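You operate a simulated robot arm through the tools that you are given. There is no shell and no other tool. Be economical: measure what you need, move in short steps, check, and stop when the job is done.

The job below is to be done with a simulated two-armed robot. You get a single attempt, and the scene is never put back.

TASK
Take the lid off the blue tin labelled "26" on the top of the tooling cart and lay it down there.
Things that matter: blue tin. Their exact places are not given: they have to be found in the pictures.

Only the result counts: the job must be done as asked and must still hold three seconds after the hand-in. Knocking over, shifting, dropping, spilling or breaking anything else fails it. A push-on lid holds only when it is set on centred and level and pressed home; a screw cap is set on level and turned clockwise until tight.

THE ROBOT
Two 7-joint arms with two-finger grippers on one trunk, on a base that drives. Base frame: it is fixed to the floor where the robot stands at the start and does not move with it; the origin is under the middle of the robot, x ahead of it, y to its left, z up. Readings come in m, rad, newtons and seconds.
The left shoulder is at the start at [0.078, 0.151, 0.988], the right one opposite. With the tool pointing down near the work surface each hand reaches from about 0.22 to 0.78 m from the robot's upright axis, wherever it stands, measured 20 degrees to its own side. Payload 2.54 kg a hand.
Tool frame (each hand has its own): the origin (TCP) lies between the finger pads and is the grasp point; the fingertips stand 0.03 m ahead of it; z points along the fingers, y is the line along which they close. Largest opening 0.116 m; the body of the gripper starts 0.095 m behind the TCP.
Orientation is told as [roll, pitch, yaw] about the base's x, y, z axes, in that order, counted from this pose: with the fingers straight down and closing along the base's y, the tool's x points along the base's -x, its y along +y and its z along -z.

THE INTERFACE
- The arms move only by the tool drive_tool. It takes "left_rows", "right_rows" or both (then of equal length, played together; a hand with none holds still); each is a list of rows, each a list of 7 numbers: the gripper command, from -1 (shut) to 1 (fully open), values between in proportion, then the shift along the tool's x, y, z in m, then the turn, a rotation vector about the tool's x, y, z in rad. In form: [[gripper, x, y, z, wx, wy, wz], ...]. A call has 1 to 8 rows; each row shifts and turns the commanded pose from where the row before left it, along the tool's axes as they then stand. Rows are played at 5 a second. More than 0.05 m and 0.15 rad between two rows, or a gripper value outside its range, and nothing of the call is played. A pose out of reach is approached as far as the arm can. The call stops where the force on the tool passes 40 N (or 10 N more than at its start, if that is more) or the arm is blocked; 0.2 s more then pass. Each finger travels about 0.072 m/s and halts on what it meets, pressing with about 30 N; the grip force reading is that of the motor and also rises with nothing between the fingers. The clock runs only during rows and for 0.2 s after the last one: add rows that do not move to give the fingers time. It gives the time, the measured TCP pose, the force on the tool (base axes), the opening and the grip force at its end, in the units of the frame above (readings bear some noise), with the torque about the TCP (base axes, N m) and any sound that the robot's microphone picked up, and new pictures: "pictures" is both (left out), scene, wrist or none (wrist: the cameras of the hands that moved).
- Cameras (640 x 400 px; columns grow to the right, rows downward): "scene" is now at [0.1415, -0.0543, 1.1561]; the picture's right is [-0.58, -0.81, 0.00], its down [-0.06, 0.05, -1.00] and it looks along [0.81, -0.58, -0.08] (base axes); focal length 250 px, centre (320, 200). "left" rides on the left gripper at [0.069, 0.015, -0.122] in its tool frame; the picture's right is [-0.21, 0.98, 0.00], its down [-0.83, -0.18, -0.53] and it looks along [-0.52, -0.11, 0.85] (tool axes); focal length 251 px, centre (320, 200). "right" rides on the right gripper at [0.069, -0.015, -0.122] in its tool frame; the picture's right is [0.21, 0.98, 0.00], its down [-0.83, 0.18, -0.53] and it looks along [-0.52, 0.11, 0.85] (tool axes); focal length 251 px, centre (320, 200).
- lift_body(by): slides the trunk up (or, below 0, down) by that many m; the arms and the scene camera ride with it, the base frame stays. It gives what a move gives, with no picture.
- base_move(legs): drives the robot by 1 to 6 legs, each [ahead, left, turn to the left] in m, m and rad, along the robot's own axes; the way and the turn of a leg run together, so that a leg with both is an arc; at most 1.5 m and 3.142 rad a leg. The arms and the cameras ride along, it lands a little off, and it stops where it bumps. It gives what a move gives, and a new picture of the scene camera.
- turn_head(pan, tilt): turns the head with the scene camera to pan (to the left, within 1.396 rad either way) and tilt (down, from -0.506 to 1.204), counted from straight ahead of the robot. It gives what a move gives, and a new picture of the scene camera.
- pixel_to_xyz(camera, pixels): there is no depth. For up to 12 entries [column, row, z] of the newest picture of that camera ("zoom" is the newest enlarged one), the place [x, y] in the base frame at which the ray of that pixel passes the height z, good to about 0.002 m. The clock stands still meanwhile.
- inspect(camera, box): a new picture of the part [left, top, right, bottom] of that camera's present view, enlarged. The clock stands still meanwhile.
- sign_off(): hands the job in; it is judged then, once.

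Keep the steps short. Do not move on a guess: measure, check each grasp and each placing, and mend mistakes. In all there are 80 turns and 260 pictures (those below and enlarged ones count). Leave the grippers open and the arms clear of the work at the hand-in unless told otherwise, and finish with a single line.

The tools are called after "Emit:" as a command line: name --argument value ..., lists and objects as JSON in quotes. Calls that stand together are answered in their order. drive_tool: Moves the arms, as the interface text tells. Its arguments: {"type":"object","properties":{"left_rows":{"type":"array","items":{"type":"array","items":{"type":"number"}}},"right_rows":{"type":"array","items":{"type":"array","items":{"type":"number"}}},"pictures":{"type":"string","enum":["both","scene","wrist","none"]}},"required":[]} The other tools are called the same way: lift_body (by) slides the trunk up or down; base_move (legs) drives the base; turn_head (pan, tilt) turns the head that bears the scene camera; pixel_to_xyz (camera, pixels) gives the place at which the rays of pixels pass given heights; inspect (camera, box) takes an enlarged picture of a part of a camera's view; sign_off () hands the job in.

At the start:

```text
time_s: 0.0
left_eef_pos: [0.4061, -0.0372, 1.1373]
left_ee_rot: [0.001, 0.001, -0.001]
left_contact_force: [0.2, -0.3, -0.8]
left_ft_torque: [0.0, -0.04, 0.01]
left_gripper_width: 0.1161
left_gripper_force: 0.1
right_eef_pos: [0.3294, -0.3499, 0.9999]
right_ee_rot: [0.001, 0.0, 0.0]
right_contact_force: [-0.1, -0.3, -0.7]
right_ft_torque: [0.0, -0.01, 0.03]
right_gripper_width: 0.116
right_gripper_force: 0.1
trunk travel left (down, up): [-0.225, 0.064]
robot x, y, heading: [-0.0005, 0.0028, 0.0]
head pan, tilt: [-0.623, 0.079]
```

scene: 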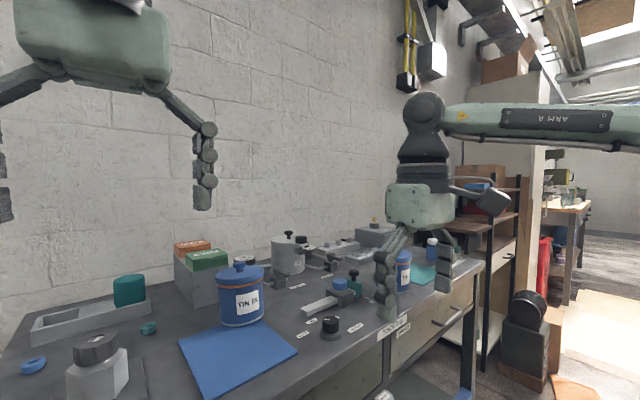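
right: 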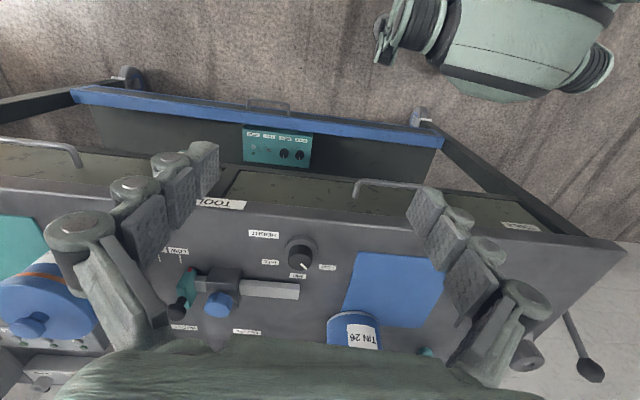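
left: 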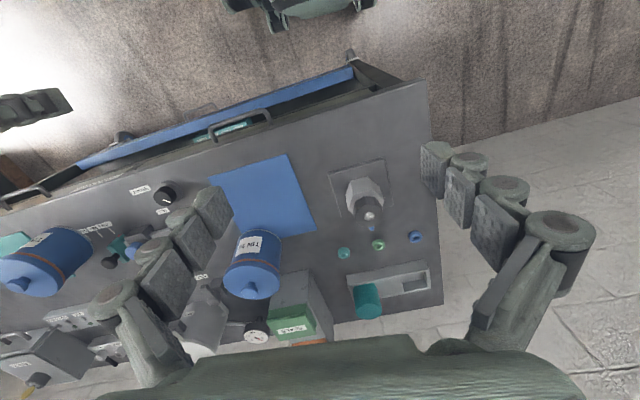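

I see two blue tins: one at about (241,295), another at about (402,270). I enlarge both to read the labels.

Emit:
inspect --camera "scene" --box '[180, 240, 340, 340]'

Emit:
inspect --camera "left" --box '[0, 180, 320, 380]'

Emit:
inspect --camera "scene" --box '[330, 210, 490, 310]'

```text
4.00 times, centred on (260, 290) of scene
```

zoom: 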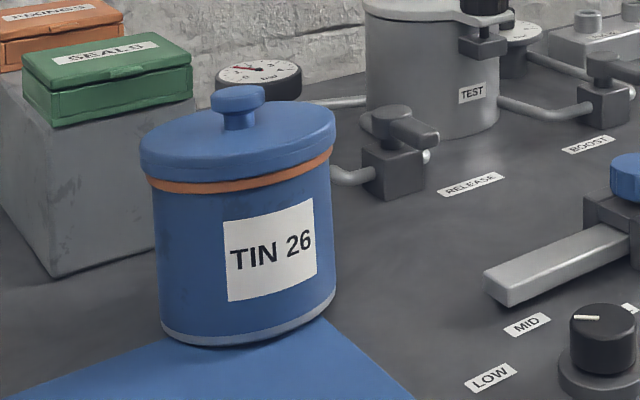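

```text
2.00 times, centred on (160, 280) of left
```

zoom: 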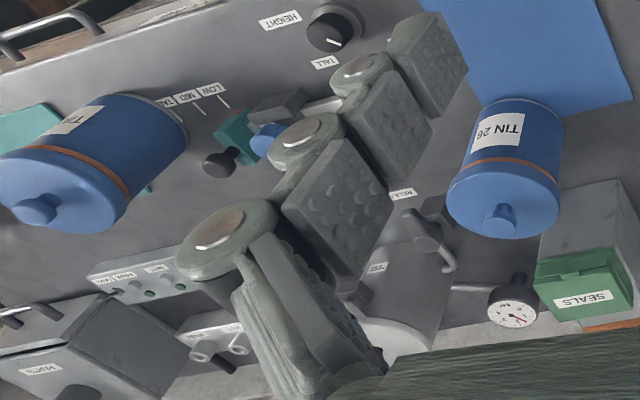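

```text
4.00 times, centred on (410, 260) of scene
```

zoom: 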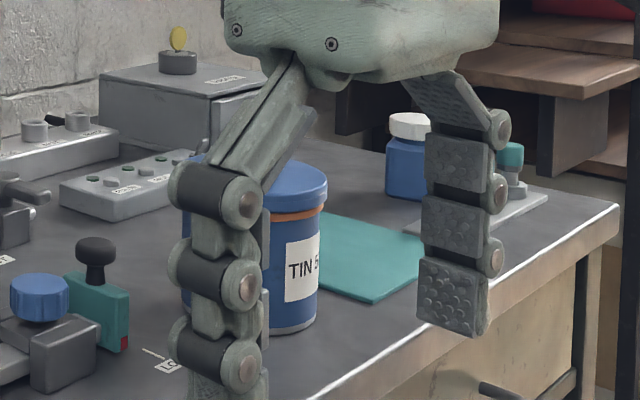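

TIN 26 is the near tin, knob at scene (239,262) and left-camera (250,289). I triangulate the knob, tin bottom and the mat.

Emit:
pixel_to_xyz --camera "scene" --pixels '[[239.5, 263, 0.9], [239.5, 263, 0.95], [239.5, 263, 1.0], [239.5, 263, 1.05], [297, 352, 0.75], [297, 352, 0.8], [297, 352, 0.85], [297, 352, 0.9], [179, 343, 0.75], [179, 343, 0.8], [179, 343, 0.85], [179, 343, 0.9]]'

Emit:
pixel_to_xyz --camera "left" --pixels '[[250, 289, 0.9], [250, 289, 0.95], [250, 289, 1.0], [250, 289, 1.05], [211, 175, 0.75], [211, 175, 0.8], [211, 175, 0.85], [211, 175, 0.9], [315, 232, 0.75], [315, 232, 0.8], [315, 232, 0.85], [288, 155, 0.8]]'

```text
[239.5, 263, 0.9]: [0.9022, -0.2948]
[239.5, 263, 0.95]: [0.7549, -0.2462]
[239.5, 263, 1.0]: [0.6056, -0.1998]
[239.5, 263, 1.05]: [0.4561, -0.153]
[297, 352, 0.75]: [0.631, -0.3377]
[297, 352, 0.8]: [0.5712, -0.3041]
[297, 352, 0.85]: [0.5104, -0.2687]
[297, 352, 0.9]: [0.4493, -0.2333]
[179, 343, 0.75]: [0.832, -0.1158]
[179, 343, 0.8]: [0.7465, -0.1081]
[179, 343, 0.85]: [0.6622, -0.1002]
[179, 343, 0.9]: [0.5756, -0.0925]
```

```text
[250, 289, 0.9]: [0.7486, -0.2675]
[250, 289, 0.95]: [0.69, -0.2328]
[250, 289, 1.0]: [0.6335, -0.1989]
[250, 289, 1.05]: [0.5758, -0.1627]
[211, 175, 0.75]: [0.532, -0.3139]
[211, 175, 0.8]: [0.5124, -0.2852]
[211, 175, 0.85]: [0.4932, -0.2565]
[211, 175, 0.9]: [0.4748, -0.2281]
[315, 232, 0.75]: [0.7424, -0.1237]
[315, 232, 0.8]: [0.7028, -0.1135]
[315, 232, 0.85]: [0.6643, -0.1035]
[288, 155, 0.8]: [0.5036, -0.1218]
```

Table z≈0.85, knob ≈(0.65,-0.21,0.985). I turn the head down to look at the surroundings of the tin.

Emit:
turn_head --pan -0.35 --tilt 0.45

Emit:
inspect --camera "left" --box '[170, 130, 450, 350]'

```text
time_s: 0.8
left_eef_pos: [0.4052, -0.0374, 1.1376]
left_ee_rot: [-0.001, 0.0, -0.001]
left_contact_force: [-0.7, -0.7, 0.0]
left_ft_torque: [-0.04, -0.01, -0.01]
left_gripper_width: 0.1163
left_gripper_force: 0.0
right_eef_pos: [0.3305, -0.3504, 1.0004]
right_ee_rot: [0.001, 0.0, 0.0]
right_contact_force: [-0.5, 1.2, 0.7]
right_ft_torque: [0.01, 0.02, -0.02]
right_gripper_width: 0.1159
right_gripper_force: 0.2
trunk travel left (down, up): [-0.225, 0.064]
robot x, y, heading: [-0.0005, -0.0013, 0.003]
head pan, tilt: [-0.351, 0.45]
```

scene: 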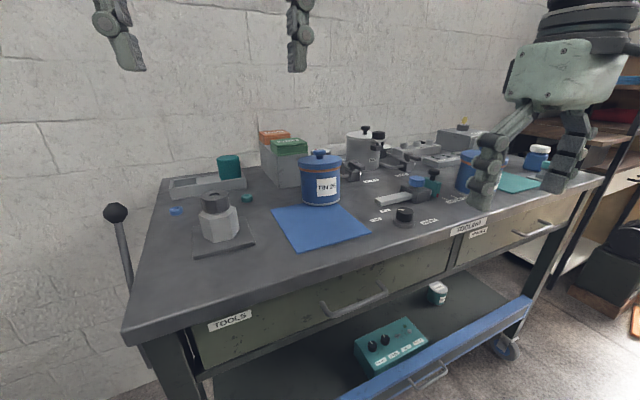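

```text
1.82 times, centred on (310, 240) of left
```

zoom: 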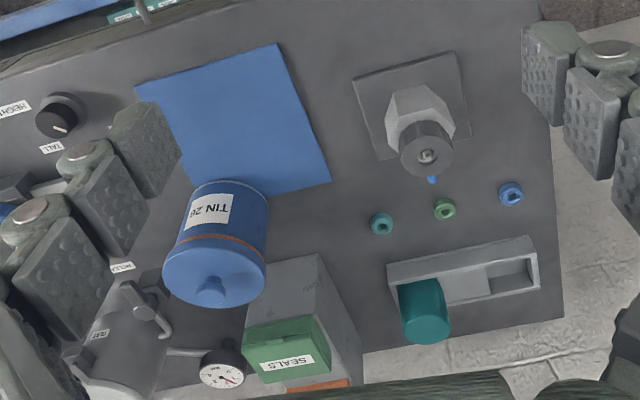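

I locate tin edges in this view: enlarge first.

Emit:
inspect --camera "scene" --box '[240, 130, 400, 230]'

```text
4.00 times, centred on (320, 180) of scene
```

zoom: 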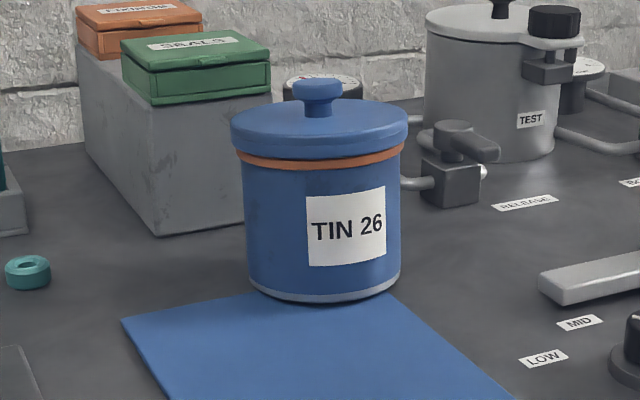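

Emit:
pixel_to_xyz --camera "zoom" --pixels '[[325, 303, 0.85], [249, 284, 0.85], [400, 278, 0.85], [231, 130, 0.955], [408, 125, 0.955], [319, 115, 0.96], [318, 88, 0.985], [318, 88, 0.975], [318, 88, 0.995], [158, 235, 0.85], [240, 222, 0.85], [123, 322, 0.85]]'

Emit:
pixel_to_xyz --camera "left" --pixels '[[250, 289, 0.975], [250, 289, 0.985], [250, 289, 0.995], [288, 155, 0.85], [211, 175, 0.85], [315, 232, 0.85], [262, 287, 0.96], [222, 283, 0.955], [280, 278, 0.955], [345, 254, 0.85]]'

```text
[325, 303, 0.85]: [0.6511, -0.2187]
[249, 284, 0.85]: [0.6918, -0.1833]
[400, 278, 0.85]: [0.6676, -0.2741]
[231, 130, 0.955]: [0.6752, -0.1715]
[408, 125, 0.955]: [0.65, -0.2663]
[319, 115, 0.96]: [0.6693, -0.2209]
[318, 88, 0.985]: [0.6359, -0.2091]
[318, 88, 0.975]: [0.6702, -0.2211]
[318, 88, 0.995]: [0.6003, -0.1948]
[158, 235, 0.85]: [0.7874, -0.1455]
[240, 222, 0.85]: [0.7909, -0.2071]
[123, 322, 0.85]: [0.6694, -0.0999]
```

```text
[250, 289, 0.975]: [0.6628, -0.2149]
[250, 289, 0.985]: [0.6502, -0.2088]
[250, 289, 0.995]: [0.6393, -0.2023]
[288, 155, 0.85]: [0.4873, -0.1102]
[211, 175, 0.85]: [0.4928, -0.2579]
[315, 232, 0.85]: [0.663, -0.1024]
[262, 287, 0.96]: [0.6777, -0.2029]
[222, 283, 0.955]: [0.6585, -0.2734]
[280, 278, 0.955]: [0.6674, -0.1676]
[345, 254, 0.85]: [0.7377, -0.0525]
```

Emit:
pixel_to_xyz --camera "scene" --pixels '[[127, 333, 0.85], [380, 245, 0.85], [605, 178, 0.85], [250, 292, 0.85], [480, 208, 0.85], [467, 152, 0.98], [172, 192, 0.85]]'

```text
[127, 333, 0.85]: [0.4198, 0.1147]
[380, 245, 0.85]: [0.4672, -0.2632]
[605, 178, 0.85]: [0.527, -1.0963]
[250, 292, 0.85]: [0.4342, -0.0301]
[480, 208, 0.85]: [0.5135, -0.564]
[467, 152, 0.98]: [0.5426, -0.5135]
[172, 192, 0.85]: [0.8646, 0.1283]
```

Tin centre ≈(0.683,-0.226), cart front edge at x≈0.42–0.47. I sidestep 0.2 m to the right so that both arms reach the tin; right hand is at z 1.0 in front of the cart, free.

Emit:
base_move --legs '[[0, -0.2, 0]]'

```text
time_s: 3.4
left_eef_pos: [0.407, -0.2369, 1.1366]
left_ee_rot: [0.001, -0.001, 0.001]
left_contact_force: [0.2, 0.6, -0.6]
left_ft_torque: [0.03, -0.01, -0.02]
left_gripper_width: 0.1161
left_gripper_force: 0.1
right_eef_pos: [0.3294, -0.5497, 1.0015]
right_ee_rot: [0.0, 0.001, 0.001]
right_contact_force: [0.9, 0.0, -0.1]
right_ft_torque: [0.0, 0.0, 0.0]
right_gripper_width: 0.1159
right_gripper_force: 0.2
trunk travel left (down, up): [-0.225, 0.064]
robot x, y, heading: [0.0019, -0.1968, -0.001]
head pan, tilt: [-0.351, 0.45]
```

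scene: 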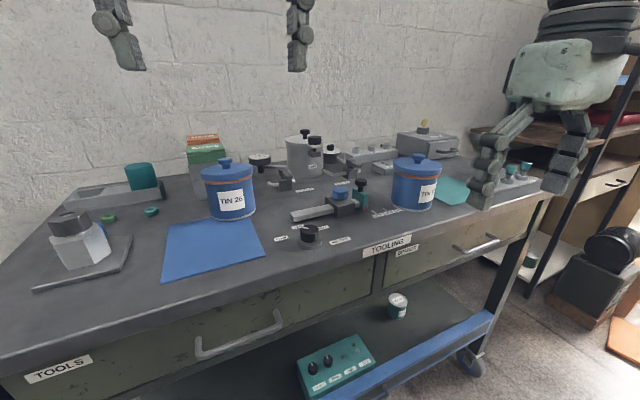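

Left hand goes forward above the mat (x≈0.58, same height) to look at the lid.

Emit:
drive_tool --left_rows '[[1, -0.045, 0, 0, 0, 0, 0], [1, -0.045, 0, 0, 0, 0, 0], [1, -0.045, 0, 0, 0, 0, 0], [1, -0.04, 0.01, 0, 0, 0, 0], [1, 0, 0, 0, 0, 0, 0]]' --pictures "both"

```text
time_s: 4.6
left_eef_pos: [0.5812, -0.2254, 1.1376]
left_ee_rot: [-0.001, -0.003, 0.0]
left_contact_force: [0.2, -0.6, 0.3]
left_ft_torque: [-0.04, 0.0, 0.0]
left_gripper_width: 0.116
left_gripper_force: 0.0
right_eef_pos: [0.3303, -0.5489, 1.0001]
right_ee_rot: [0.0, -0.001, -0.001]
right_contact_force: [0.6, 0.1, -0.6]
right_ft_torque: [-0.01, 0.02, -0.02]
right_gripper_width: 0.1156
right_gripper_force: 0.0
trunk travel left (down, up): [-0.225, 0.064]
robot x, y, heading: [-0.0011, -0.201, 0.005]
head pan, tilt: [-0.351, 0.45]
```

scene: 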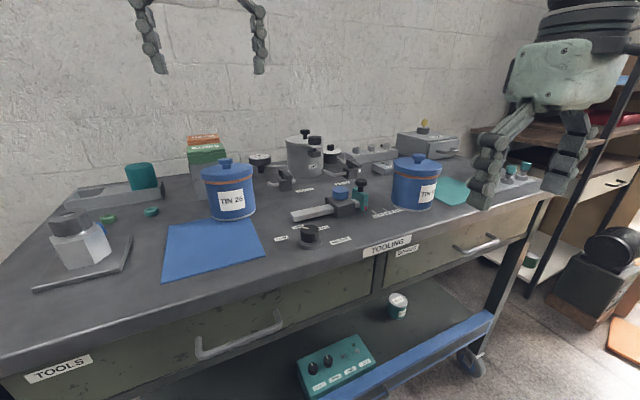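
left: 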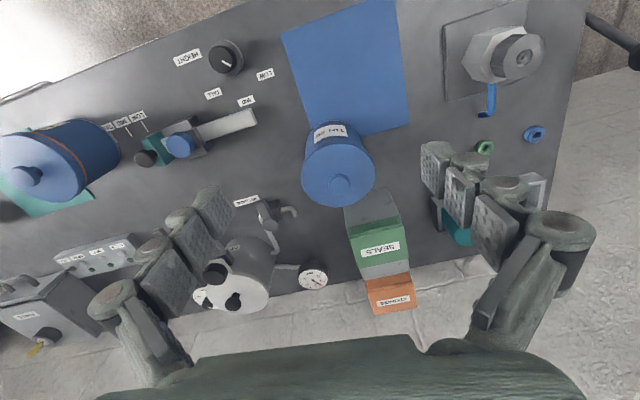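

Emit:
inspect --camera "left" --box '[270, 105, 430, 205]'

Emit:
pixel_to_xyz --camera "scene" --pixels '[[225, 160, 0.96], [225, 160, 0.97], [225, 160, 0.98], [225, 160, 0.99], [232, 220, 0.85]]'

Emit:
inspect --camera "scene" --box '[170, 140, 290, 240]'

```text
4.00 times, centred on (350, 155) of left
```

zoom: 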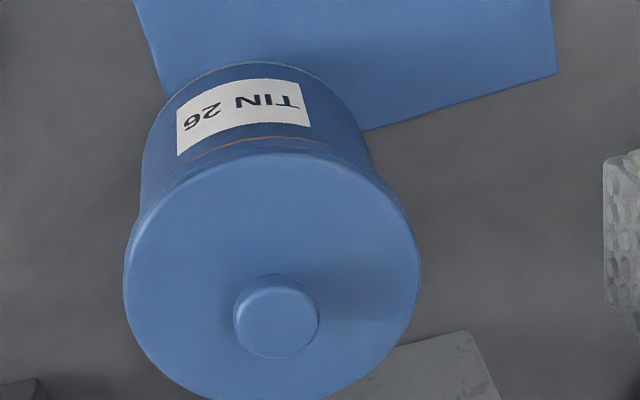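

```text
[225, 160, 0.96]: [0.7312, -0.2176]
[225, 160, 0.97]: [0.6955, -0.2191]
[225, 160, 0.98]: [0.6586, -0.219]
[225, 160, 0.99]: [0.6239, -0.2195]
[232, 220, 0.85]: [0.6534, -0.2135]
```

```text
4.00 times, centred on (230, 190) of scene
```

zoom: 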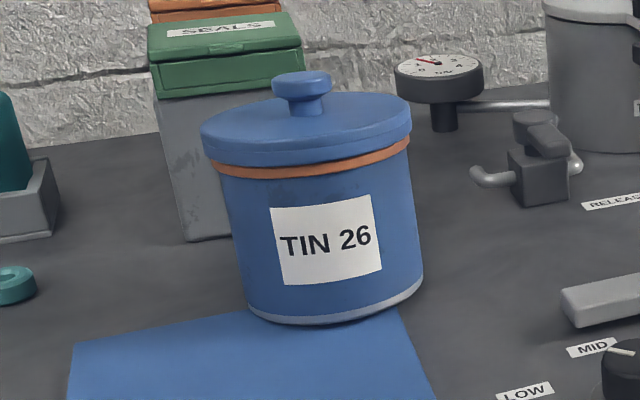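

Emit:
pixel_to_xyz --camera "left" --pixels '[[337.9, 174, 0.94], [337.9, 174, 0.95], [337.9, 174, 0.96], [339, 182, 0.97], [339, 182, 0.975], [339, 182, 0.98], [300.8, 174, 0.95], [375, 174, 0.95], [328.5, 182, 0.97], [349.7, 182, 0.97]]'

```text
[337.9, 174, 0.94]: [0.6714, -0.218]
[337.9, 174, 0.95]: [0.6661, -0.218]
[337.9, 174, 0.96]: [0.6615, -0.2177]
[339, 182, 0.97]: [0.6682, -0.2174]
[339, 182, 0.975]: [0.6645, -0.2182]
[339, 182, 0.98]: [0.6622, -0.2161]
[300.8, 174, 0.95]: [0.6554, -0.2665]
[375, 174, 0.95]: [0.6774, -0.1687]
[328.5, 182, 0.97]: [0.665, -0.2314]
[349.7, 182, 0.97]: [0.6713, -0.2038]
```

Emit:
pixel_to_xyz --camera "left" --pixels '[[283, 36, 0.84], [283, 36, 0.85], [283, 36, 0.86], [283, 36, 0.87], [409, 123, 0.84], [409, 123, 0.85], [409, 123, 0.86], [409, 123, 0.87]]'

Emit:
pixel_to_xyz --camera "scene" --pixels '[[266, 256, 0.84], [266, 256, 0.85], [266, 256, 0.86], [266, 256, 0.87], [167, 227, 0.84], [167, 227, 0.85], [167, 227, 0.86], [167, 227, 0.87], [226.5, 170, 0.95], [226.5, 170, 0.96], [232.5, 221, 0.86], [232.5, 221, 0.87]]'

```text
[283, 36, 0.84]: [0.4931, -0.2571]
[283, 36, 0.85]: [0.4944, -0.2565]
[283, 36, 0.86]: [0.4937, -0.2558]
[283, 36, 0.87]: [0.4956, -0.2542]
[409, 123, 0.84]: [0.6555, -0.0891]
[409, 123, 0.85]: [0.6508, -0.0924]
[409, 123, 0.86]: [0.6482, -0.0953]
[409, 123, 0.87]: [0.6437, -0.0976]
```

```text
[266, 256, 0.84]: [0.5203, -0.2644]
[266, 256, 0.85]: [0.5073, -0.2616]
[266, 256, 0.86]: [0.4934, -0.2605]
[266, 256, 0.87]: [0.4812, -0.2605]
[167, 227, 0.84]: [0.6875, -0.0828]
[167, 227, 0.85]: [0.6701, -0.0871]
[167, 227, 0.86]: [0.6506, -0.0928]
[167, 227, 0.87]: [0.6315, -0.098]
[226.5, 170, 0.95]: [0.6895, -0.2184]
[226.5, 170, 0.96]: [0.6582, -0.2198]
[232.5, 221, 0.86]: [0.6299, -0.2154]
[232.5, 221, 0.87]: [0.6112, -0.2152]
```

Table z≈0.86, tin centre ≈(0.667,-0.218), lid top ≈0.957, knob top ≈0.977. I check neighbours to the right of the tin: bar end (291,214), dial (308,232), valve (285,185).

Emit:
pixel_to_xyz --camera "scene" --pixels '[[291, 214, 0.88], [291, 214, 0.87], [308, 228, 0.89], [300, 243, 0.86], [290, 190, 0.86], [278, 178, 0.9], [193, 199, 0.86], [225, 193, 0.86]]'

Emit:
pixel_to_xyz --camera "left" --pixels '[[254, 112, 0.88], [257, 127, 0.88], [225, 57, 0.88], [241, 50, 0.89], [295, 208, 0.88], [262, 205, 0.9], [347, 205, 0.86], [380, 190, 0.95]]'

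```text
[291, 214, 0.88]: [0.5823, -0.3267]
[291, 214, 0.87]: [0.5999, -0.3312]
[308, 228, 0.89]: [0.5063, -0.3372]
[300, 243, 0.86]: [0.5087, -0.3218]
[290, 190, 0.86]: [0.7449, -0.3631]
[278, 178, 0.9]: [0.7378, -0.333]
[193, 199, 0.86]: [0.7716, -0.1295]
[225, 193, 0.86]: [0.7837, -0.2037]
```

```text
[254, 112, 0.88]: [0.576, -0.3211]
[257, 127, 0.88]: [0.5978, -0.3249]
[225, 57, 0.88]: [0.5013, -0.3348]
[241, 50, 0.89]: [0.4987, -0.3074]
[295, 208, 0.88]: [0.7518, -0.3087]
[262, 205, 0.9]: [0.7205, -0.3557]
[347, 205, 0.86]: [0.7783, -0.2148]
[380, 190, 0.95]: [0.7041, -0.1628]
```

Everything near is ≥3 cm off. The plan: right hand holds the tin body from the front-right, tilted; left hand pulls the knob up. First I park the left hand up and left, and bring the right hand forward/up with a first yaw.

Emit:
drive_tool --left_rows '[[1, 0, 0.045, -0.02, 0, 0, 0], [1, 0, 0.045, -0.02, 0, 0, 0], [1, 0, 0.045, 0, 0, 0, 0], [1, 0, 0, 0, 0, 0, 0], [1, 0, 0, 0, 0, 0, 0], [1, 0, 0, 0, 0, 0, 0]]' --right_rows '[[1, 0, 0.0, -0.045, 0, 0, 0], [1, 0, 0.0, -0.045, 0, 0, 0], [1, -0.04, 0.03, 0, 0, 0, 0], [1, -0.04, 0.03, 0, 0, 0, -0.117], [1, 0, 0, 0, 0, 0, -0.117], [1, 0, 0, 0, 0, 0, -0.116]]' --pictures "scene"

```text
time_s: 6.0
left_eef_pos: [0.5806, -0.0891, 1.176]
left_ee_rot: [0.0, 0.001, 0.0]
left_contact_force: [-0.3, -0.2, -0.5]
left_ft_torque: [-0.02, -0.02, 0.02]
left_gripper_width: 0.1164
left_gripper_force: 0.0
right_eef_pos: [0.4101, -0.4889, 1.09]
right_ee_rot: [-0.001, -0.001, 0.35]
right_contact_force: [-0.9, -0.1, -0.3]
right_ft_torque: [0.01, -0.04, -0.01]
right_gripper_width: 0.1161
right_gripper_force: 0.1
trunk travel left (down, up): [-0.225, 0.064]
robot x, y, heading: [-0.001, -0.1976, -0.001]
head pan, tilt: [-0.351, 0.45]
```

scene: 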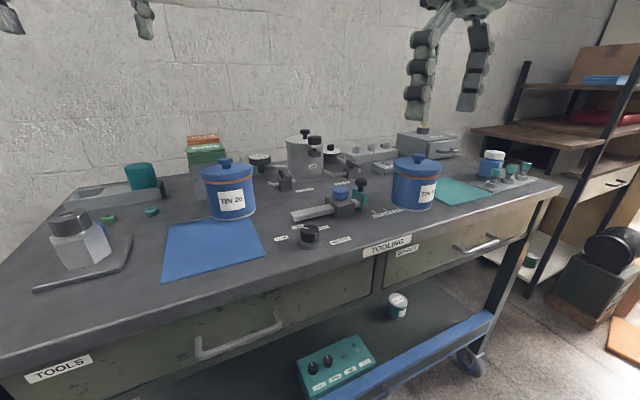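

Now pitch the right hand by −0.87 rad about its y, in place.

Emit:
drive_tool --right_rows '[[1, 0, 0, 0, 0, -0.145, 0], [1, 0, 0, 0, 0, -0.145, 0], [1, 0, 0, 0, 0, -0.145, 0], [1, 0, 0, 0, 0, -0.145, 0], [1, 0, 0, 0, 0, -0.145, 0], [1, 0, 0, 0, 0, -0.145, 0], [1, 0, 0, 0, 0, 0, 0]]' --pictures "both"

```text
time_s: 7.6
left_eef_pos: [0.5812, -0.0878, 1.177]
left_ee_rot: [0.001, -0.001, 0.001]
left_contact_force: [1.0, 0.0, -0.7]
left_ft_torque: [0.0, 0.04, -0.02]
left_gripper_width: 0.116
left_gripper_force: 0.0
right_eef_pos: [0.4102, -0.4885, 1.0893]
right_ee_rot: [0.0, -0.871, 0.352]
right_contact_force: [0.3, 0.3, 0.2]
right_ft_torque: [0.01, 0.01, 0.01]
right_gripper_width: 0.116
right_gripper_force: 0.1
trunk travel left (down, up): [-0.225, 0.064]
robot x, y, heading: [-0.0027, -0.2023, -0.003]
head pan, tilt: [-0.351, 0.45]
```

scene: 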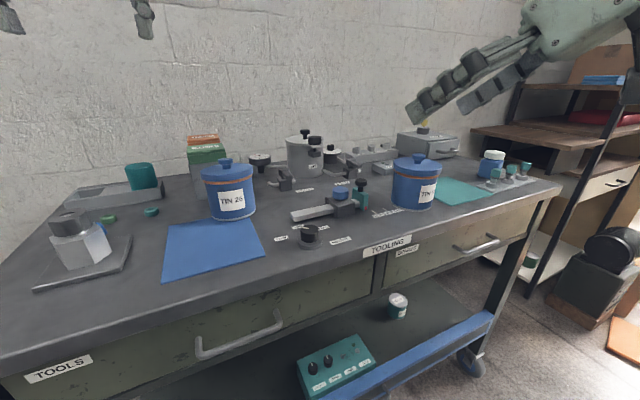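
right: 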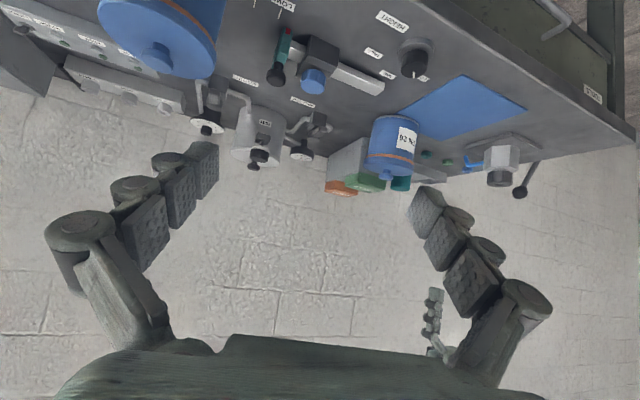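

Orientation good. Next: slide right hand along its y (toward the tin line), then forward along its z to about 0.15 m short of the tin.

Emit:
drive_tool --right_rows '[[1, -0.0167, 0.042, 0, 0, 0, 0], [1, -0.0167, 0.042, 0, 0, 0, 0], [1, -0.0167, 0.042, 0, 0, 0, 0], [1, -0.0167, 0.042, 0, 0, 0, 0], [1, 0, 0, 0.045, 0, 0, 0], [1, 0, 0, 0.045, 0, 0, 0], [1, 0, 0, 0.045, 0, 0, 0], [1, 0, 0, 0.045, 0, 0, 0]]' --pictures "both"

```text
time_s: 9.4
left_eef_pos: [0.583, -0.0894, 1.1753]
left_ee_rot: [0.001, 0.002, 0.0]
left_contact_force: [0.9, 0.6, 0.9]
left_ft_torque: [-0.01, 0.03, 0.03]
left_gripper_width: 0.1157
left_gripper_force: 0.0
right_eef_pos: [0.5229, -0.2693, 1.0254]
right_ee_rot: [0.002, -0.869, 0.346]
right_contact_force: [0.4, -0.4, 0.5]
right_ft_torque: [0.01, -0.01, -0.01]
right_gripper_width: 0.1158
right_gripper_force: 0.1
trunk travel left (down, up): [-0.225, 0.064]
robot x, y, heading: [0.0047, -0.1965, 0.001]
head pan, tilt: [-0.351, 0.45]
```

scene: 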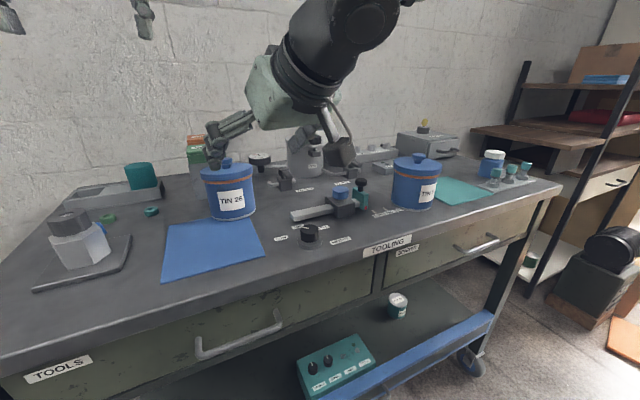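
right: 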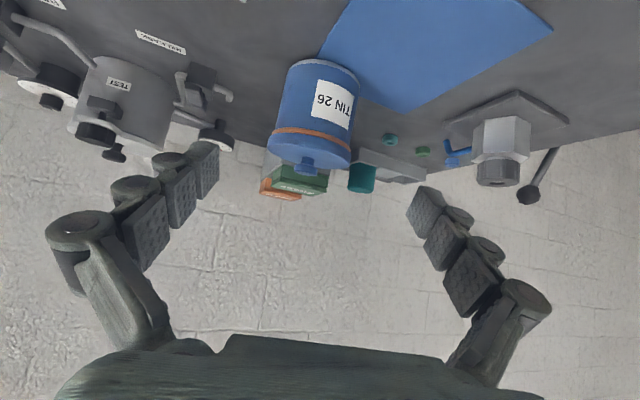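

Emit:
inspect --camera "right" --box '[240, 50, 400, 190]'

Emit:
pixel_to_xyz --camera "right" --pixels '[[308, 165, 0.97], [327, 62, 0.86], [267, 150, 0.95], [352, 153, 0.95]]'

```text
2.86 times, centred on (320, 120) of right
```

zoom: 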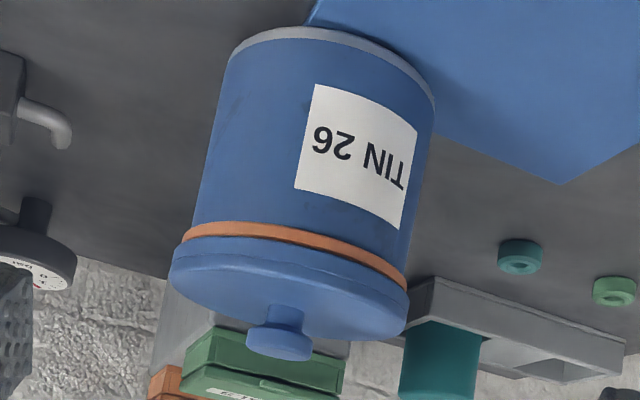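

```text
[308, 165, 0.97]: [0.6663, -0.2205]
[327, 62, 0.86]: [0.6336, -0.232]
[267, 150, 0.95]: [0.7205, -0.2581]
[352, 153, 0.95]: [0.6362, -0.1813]
```

Centre confirmed ≈(0.668,-0.219), in line with the hand axis. Advance 0.11 m along tool z, then check.

Emit:
drive_tool --right_rows '[[1, 0.001, 0, 0.037, 0, 0, 0], [1, 0.001, 0, 0.037, 0, 0, 0], [1, 0.001, 0, 0.037, 0, 0, 0], [1, 0, 0, 0, 0, 0, 0]]' --pictures "both"

```text
time_s: 10.4
left_eef_pos: [0.5803, -0.0878, 1.1779]
left_ee_rot: [0.001, 0.0, 0.0]
left_contact_force: [0.9, -0.2, -0.3]
left_ft_torque: [0.02, -0.01, 0.0]
left_gripper_width: 0.1159
left_gripper_force: 0.1
right_eef_pos: [0.599, -0.24, 0.9518]
right_ee_rot: [-0.001, -0.871, 0.351]
right_contact_force: [-0.4, 0.4, 0.4]
right_ft_torque: [0.0, 0.03, 0.0]
right_gripper_width: 0.1158
right_gripper_force: 0.0
trunk travel left (down, up): [-0.225, 0.064]
robot x, y, heading: [-0.0052, -0.1969, 0.002]
head pan, tilt: [-0.351, 0.45]
```

scene: 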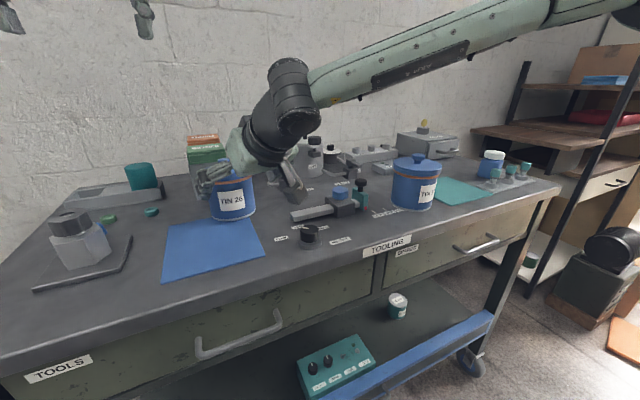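
right: 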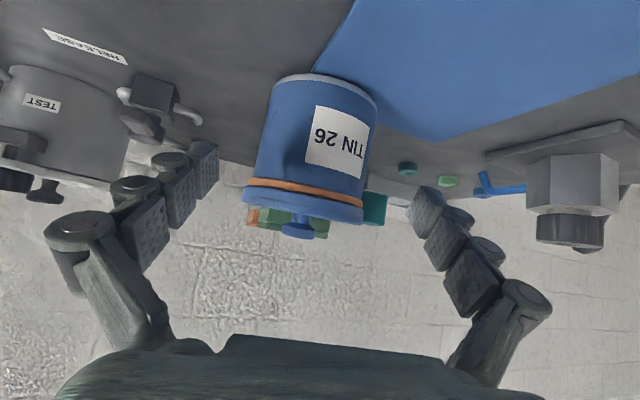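

Remaining: tool (≈0, −0.003, 0.086). Tin body centre at row 135 is col ~315 vs axis 320, consistent. Advance.

Emit:
drive_tool --right_rows '[[1, 0, -0.003, 0.022, 0, 0, 0], [1, 0, 0, 0.022, 0, 0, 0], [1, 0, 0, 0.022, 0, 0, 0], [1, 0, 0, 0.02, 0, 0, 0], [1, 0, 0, 0, 0, 0, 0]]' --pictures "both"

```text
time_s: 11.6
left_eef_pos: [0.582, -0.089, 1.1789]
left_ee_rot: [0.0, 0.0, -0.001]
left_contact_force: [0.2, -1.3, -0.2]
left_ft_torque: [-0.02, 0.02, -0.02]
left_gripper_width: 0.1159
left_gripper_force: 0.0
right_eef_pos: [0.6621, -0.2215, 0.8952]
right_ee_rot: [0.0, -0.87, 0.35]
right_contact_force: [-0.3, -0.1, 0.0]
right_ft_torque: [0.03, 0.0, 0.01]
right_gripper_width: 0.1161
right_gripper_force: 0.0
trunk travel left (down, up): [-0.225, 0.064]
robot x, y, heading: [0.0001, -0.1961, -0.001]
head pan, tilt: [-0.351, 0.45]
```

scene: 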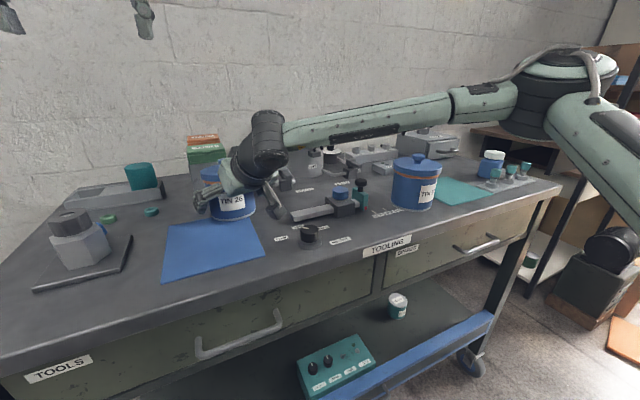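
right: 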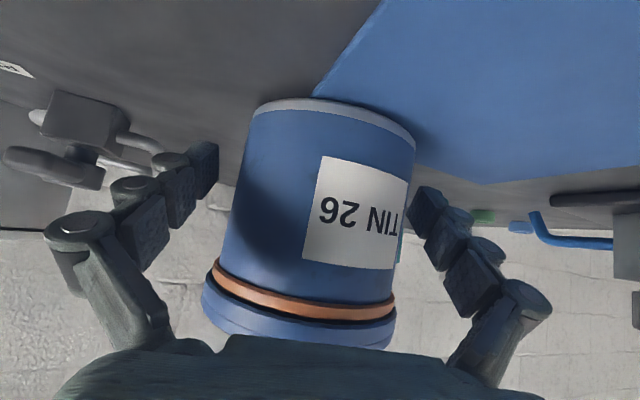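

Tin is centred between the fingers (col 240–405 at TCP row). Close the right gripper.

Emit:
drive_tool --right_rows '[[0.4, 0, 0, 0, 0, 0, 0], [0, 0, 0, 0, 0, 0, 0], [-0.3, 0, 0, 0, 0, 0, 0], [-0.3, 0, 0, 0, 0, 0, 0]]' --pictures "both"

```text
time_s: 12.6
left_eef_pos: [0.5808, -0.0897, 1.1783]
left_ee_rot: [0.001, 0.0, -0.001]
left_contact_force: [0.8, 0.2, 0.0]
left_ft_torque: [0.02, -0.02, 0.02]
left_gripper_width: 0.1157
left_gripper_force: 0.2
right_eef_pos: [0.6635, -0.2206, 0.8969]
right_ee_rot: [-0.001, -0.872, 0.352]
right_contact_force: [-2.3, 1.8, 2.0]
right_ft_torque: [0.26, 0.08, 0.03]
right_gripper_width: 0.0964
right_gripper_force: 30.2
trunk travel left (down, up): [-0.225, 0.064]
robot x, y, heading: [0.005, -0.1994, -0.003]
head pan, tilt: [-0.351, 0.45]
```

scene: 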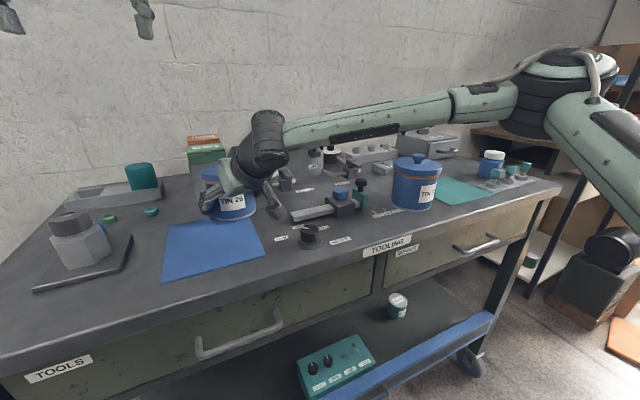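
right: 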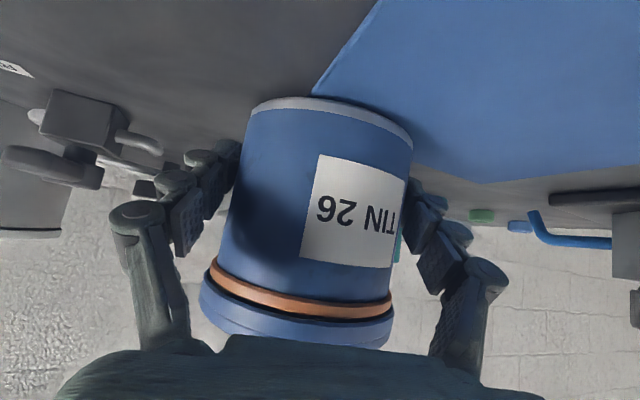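

Tin body gripped: 0.096 m wide, 30 N. Now the left hand goes above the knob (z≈1.10) with narrower opening, and I look.

Emit:
drive_tool --left_rows '[[0.2, -0.043, -0.03, 0, 0, 0, 0], [0.2, -0.043, -0.03, 0, 0, 0, 0], [0.2, 0, -0.035, 0.02, 0, 0, 0], [0.2, 0, -0.035, 0.02, 0, 0, 0], [0.2, 0, 0, 0.03, 0, 0, 0], [0.2, 0, 0, 0, 0, 0, 0]]' --pictures "both"

```text
refused: row 1 steps farther than a row can; nothing moved
```

Emit:
drive_tool --left_rows '[[0.2, -0.03, -0.03, 0, 0, 0, 0], [0.2, -0.03, -0.03, 0, 0, 0, 0], [0.2, -0.026, -0.035, 0, 0, 0, 0], [0.2, 0, -0.035, 0.02, 0, 0, 0], [0.2, 0, 0, 0.03, 0, 0, 0], [0.2, 0, 0, 0.02, 0, 0, 0], [0.2, 0, 0, 0, 0, 0, 0]]' --pictures "both"

```text
time_s: 14.2
left_eef_pos: [0.6096, -0.2044, 1.0783]
left_ee_rot: [0.001, -0.002, -0.001]
left_contact_force: [0.7, 0.9, -0.5]
left_ft_torque: [0.03, 0.0, 0.01]
left_gripper_width: 0.0697
left_gripper_force: 0.0
left hand out of reach, approached as far as the arm can: row 1, 2, 3
right_eef_pos: [0.6629, -0.222, 0.8967]
right_ee_rot: [0.0, -0.871, 0.348]
right_contact_force: [1.9, -4.9, 4.7]
right_ft_torque: [0.15, 0.0, -0.09]
right_gripper_width: 0.096
right_gripper_force: 30.2
trunk travel left (down, up): [-0.225, 0.064]
robot x, y, heading: [-0.0007, -0.1976, 0.001]
head pan, tilt: [-0.351, 0.45]
```

scene: 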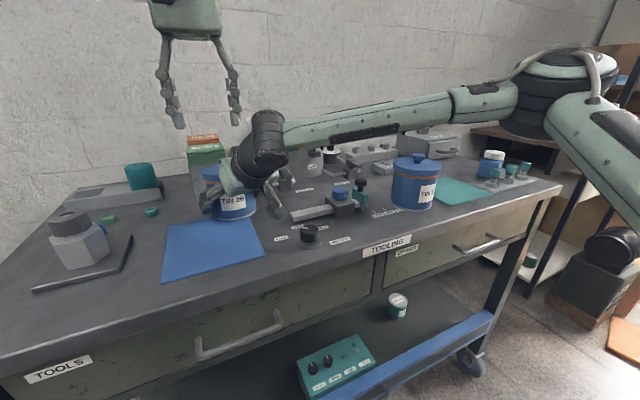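
left: 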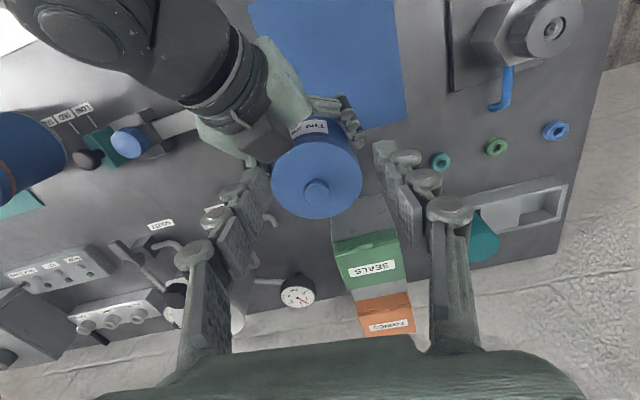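

Emit:
pixel_to_xyz --camera "left" --pixels '[[316.5, 190, 0.977], [304, 190, 0.97], [330, 190, 0.97], [316.5, 183, 0.957]]'

Emit:
inspect --camera "left" --box '[240, 110, 400, 230]'

```text
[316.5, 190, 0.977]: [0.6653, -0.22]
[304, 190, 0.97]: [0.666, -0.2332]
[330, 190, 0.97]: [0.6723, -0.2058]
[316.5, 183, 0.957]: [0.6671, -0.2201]
```

```text
3.33 times, centred on (320, 170) of left
```

zoom: 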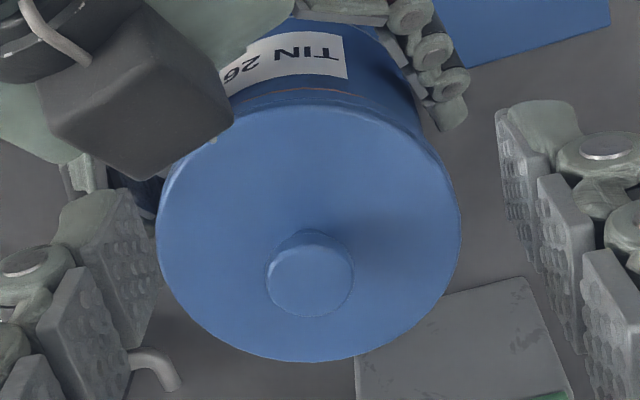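

Emit:
inspect --camera "scene" --box '[180, 90, 340, 230]'

```text
2.86 times, centred on (260, 160) of scene
```

zoom: 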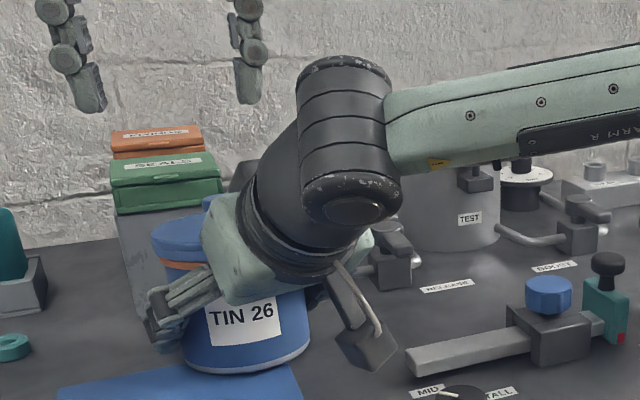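

A dark box on the upper side of the right hand is near the lid; triangulate it: scene (234,151), left (281,140).

Emit:
pixel_to_xyz --camera "scene" --pixels '[[234, 151, 0.98], [234, 151, 1.0], [234, 151, 1.02], [234, 151, 1.04]]'

Emit:
pixel_to_xyz --camera "left" --pixels '[[281, 140, 0.98], [281, 140, 1.0], [281, 140, 1.02], [281, 140, 1.04], [275, 163, 1.0], [297, 147, 1.0]]'

```text
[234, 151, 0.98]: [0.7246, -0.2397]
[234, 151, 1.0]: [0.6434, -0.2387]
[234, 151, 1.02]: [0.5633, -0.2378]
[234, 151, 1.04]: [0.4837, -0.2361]
```

```text
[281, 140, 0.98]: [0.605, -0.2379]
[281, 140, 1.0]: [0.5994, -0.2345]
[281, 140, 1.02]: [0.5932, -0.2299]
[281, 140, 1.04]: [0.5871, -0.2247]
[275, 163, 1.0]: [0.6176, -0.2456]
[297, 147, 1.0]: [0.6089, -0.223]
```

The box is at ~(0.60,-0.234,1.01), about 6 mm beyond the lid's outline; so I'll only loosen the lid with the right hand holding, then retreat the right hand before lifting high. Now left forward over the knob at this height.

Emit:
drive_tool --left_rows '[[0.0, -0.028, -0.008, 0, 0, 0, 0], [0.0, -0.029, -0.007, 0, 0, 0, 0], [0.0, 0, 0, 0, 0, 0, 0]]' --pictures "both"

```text
time_s: 15.0
left_eef_pos: [0.64, -0.2143, 1.0766]
left_ee_rot: [0.0, 0.0, -0.001]
left_contact_force: [0.0, -0.1, 0.4]
left_ft_torque: [0.0, 0.01, 0.03]
left_gripper_width: 0.0581
left_gripper_force: 0.0
left hand out of reach, approached as far as the arm can: row 2
right_eef_pos: [0.6626, -0.2212, 0.8959]
right_ee_rot: [0.002, -0.871, 0.349]
right_contact_force: [-2.0, -1.6, 4.0]
right_ft_torque: [0.16, 0.08, -0.04]
right_gripper_width: 0.0959
right_gripper_force: 30.1
trunk travel left (down, up): [-0.225, 0.064]
robot x, y, heading: [0.0004, -0.2011, -0.003]
head pan, tilt: [-0.351, 0.45]
```

scene: 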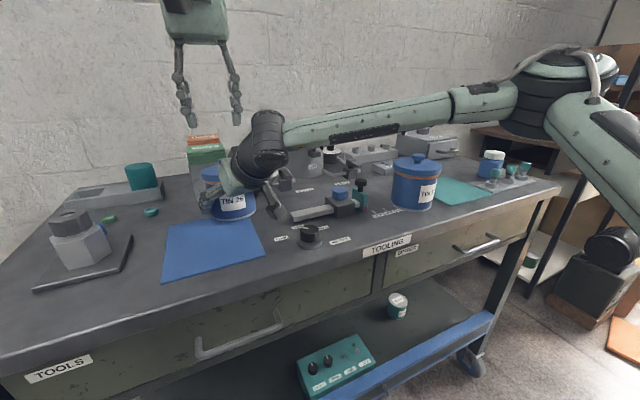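
left: 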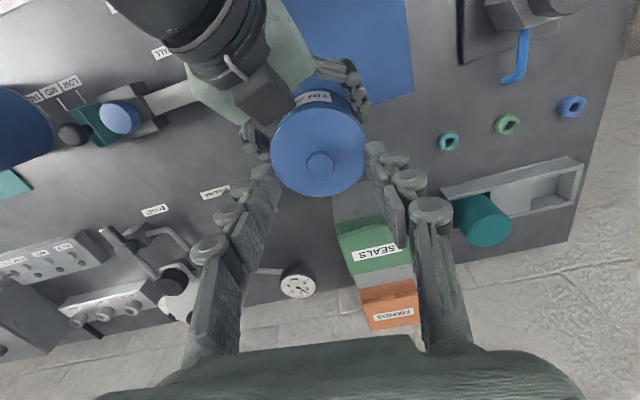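

At this height the arm is at its limit at x 0.64; lower should give more reach. Fingertips are past the box now; step down 0.03 with the remaining forward shift.

Emit:
drive_tool --left_rows '[[0.0, -0.008, 0, 0.02, 0, 0, 0], [0.0, -0.01, -0.003, 0.015, 0, 0, 0], [0.0, 0, 0, 0, 0, 0, 0]]' --pictures "wrist"

```text
time_s: 15.8
left_eef_pos: [0.6583, -0.2177, 1.0408]
left_ee_rot: [0.0, -0.001, 0.0]
left_contact_force: [-0.4, 0.7, 0.3]
left_ft_torque: [0.02, 0.02, -0.03]
left_gripper_width: 0.0582
left_gripper_force: 0.1
right_eef_pos: [0.662, -0.2208, 0.8962]
right_ee_rot: [0.002, -0.87, 0.35]
right_contact_force: [-1.9, 0.3, 4.1]
right_ft_torque: [0.23, 0.11, 0.02]
right_gripper_width: 0.0962
right_gripper_force: 30.5
trunk travel left (down, up): [-0.225, 0.064]
robot x, y, heading: [-0.0022, -0.1987, -0.001]
head pan, tilt: [-0.351, 0.45]
```

left: 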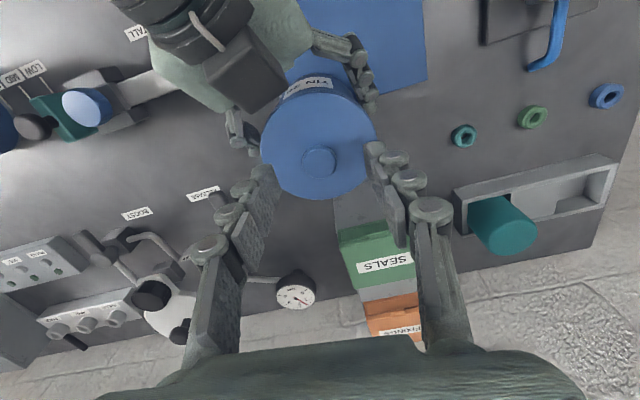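

Emit:
pixel_to_xyz --camera "left" --pixels '[[319.5, 160, 0.977], [319.5, 160, 0.97], [304, 162, 0.967], [336, 162, 0.967]]'

Emit:
inspect --camera "left" --box '[240, 90, 400, 210]'

```text
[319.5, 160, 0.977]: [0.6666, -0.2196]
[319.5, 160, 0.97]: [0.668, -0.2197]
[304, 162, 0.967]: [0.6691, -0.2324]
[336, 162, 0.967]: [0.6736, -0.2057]
```

```text
3.33 times, centred on (320, 150) of left
```

zoom: 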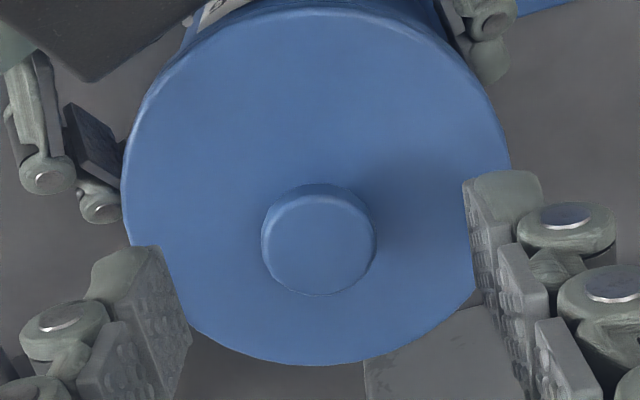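

Knob centre (0.667,-0.2195). Descend to TCP z≈0.993.

Emit:
drive_tool --left_rows '[[0.0, -0.005, -0.002, 0.018, 0, 0, 0], [0.0, -0.004, 0, 0.018, 0, 0, 0], [0.0, 0, 0, 0.012, 0, 0, 0], [0.0, 0, 0, 0, 0, 0, 0]]' --pictures "both"

```text
time_s: 16.8
left_eef_pos: [0.6661, -0.2199, 0.9922]
left_ee_rot: [-0.001, -0.001, 0.0]
left_contact_force: [0.1, 0.0, 1.1]
left_ft_torque: [0.02, 0.01, 0.01]
left_gripper_width: 0.0582
left_gripper_force: 0.1
right_eef_pos: [0.6635, -0.2209, 0.8962]
right_ee_rot: [0.0, -0.872, 0.35]
right_contact_force: [-0.8, 1.2, 3.8]
right_ft_torque: [0.34, 0.05, 0.0]
right_gripper_width: 0.0961
right_gripper_force: 30.1
trunk travel left (down, up): [-0.225, 0.064]
robot x, y, heading: [-0.0032, -0.1999, -0.001]
head pan, tilt: [-0.351, 0.45]
```

scene: 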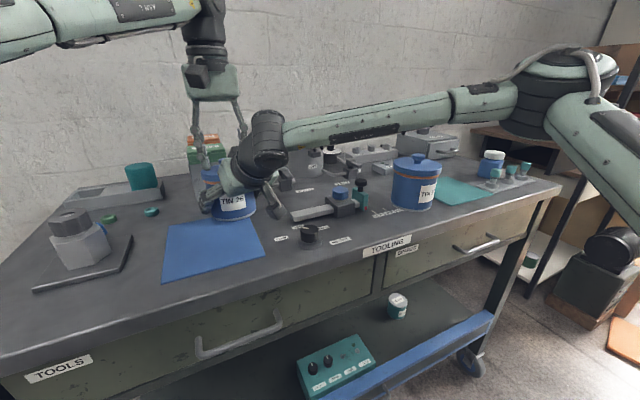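
left: 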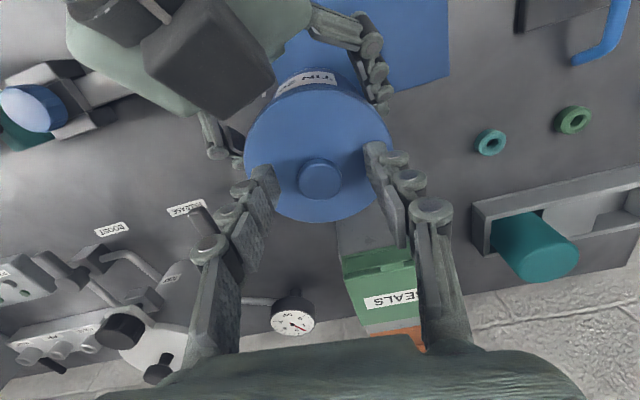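

Knob between the fingers, no contact force. Close the left gripper on it.

Emit:
drive_tool --left_rows '[[-0.4, 0, 0, 0, 0, 0, 0], [-0.9, 0, 0, 0, 0, 0, 0], [-0.9, 0, 0, 0, 0, 0, 0], [-0.9, 0, 0, 0, 0, 0, 0]]' --pictures "wrist"

Emit:
inspect --camera "left" --box '[220, 90, 420, 230]'

```text
time_s: 17.8
left_eef_pos: [0.6676, -0.2193, 0.9913]
left_ee_rot: [0.001, -0.001, 0.0]
left_contact_force: [0.2, 0.5, -0.3]
left_ft_torque: [-0.01, -0.03, -0.01]
left_gripper_width: 0.0255
left_gripper_force: 29.7
right_eef_pos: [0.6623, -0.2212, 0.8961]
right_ee_rot: [-0.001, -0.871, 0.352]
right_contact_force: [-1.1, 1.5, 3.6]
right_ft_torque: [0.35, 0.05, 0.01]
right_gripper_width: 0.0959
right_gripper_force: 29.4
trunk travel left (down, up): [-0.225, 0.064]
robot x, y, heading: [-0.003, -0.1969, -0.003]
head pan, tilt: [-0.351, 0.45]
heard: snap
```

left: 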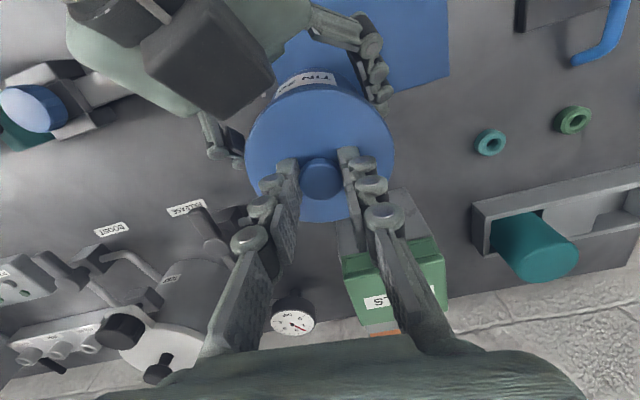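

```text
2.86 times, centred on (320, 160) of left
```

zoom: 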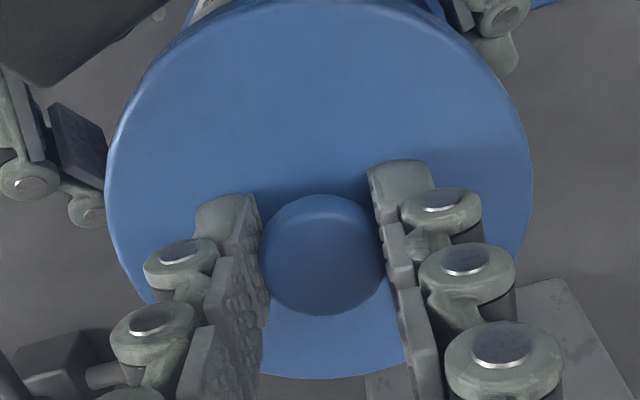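

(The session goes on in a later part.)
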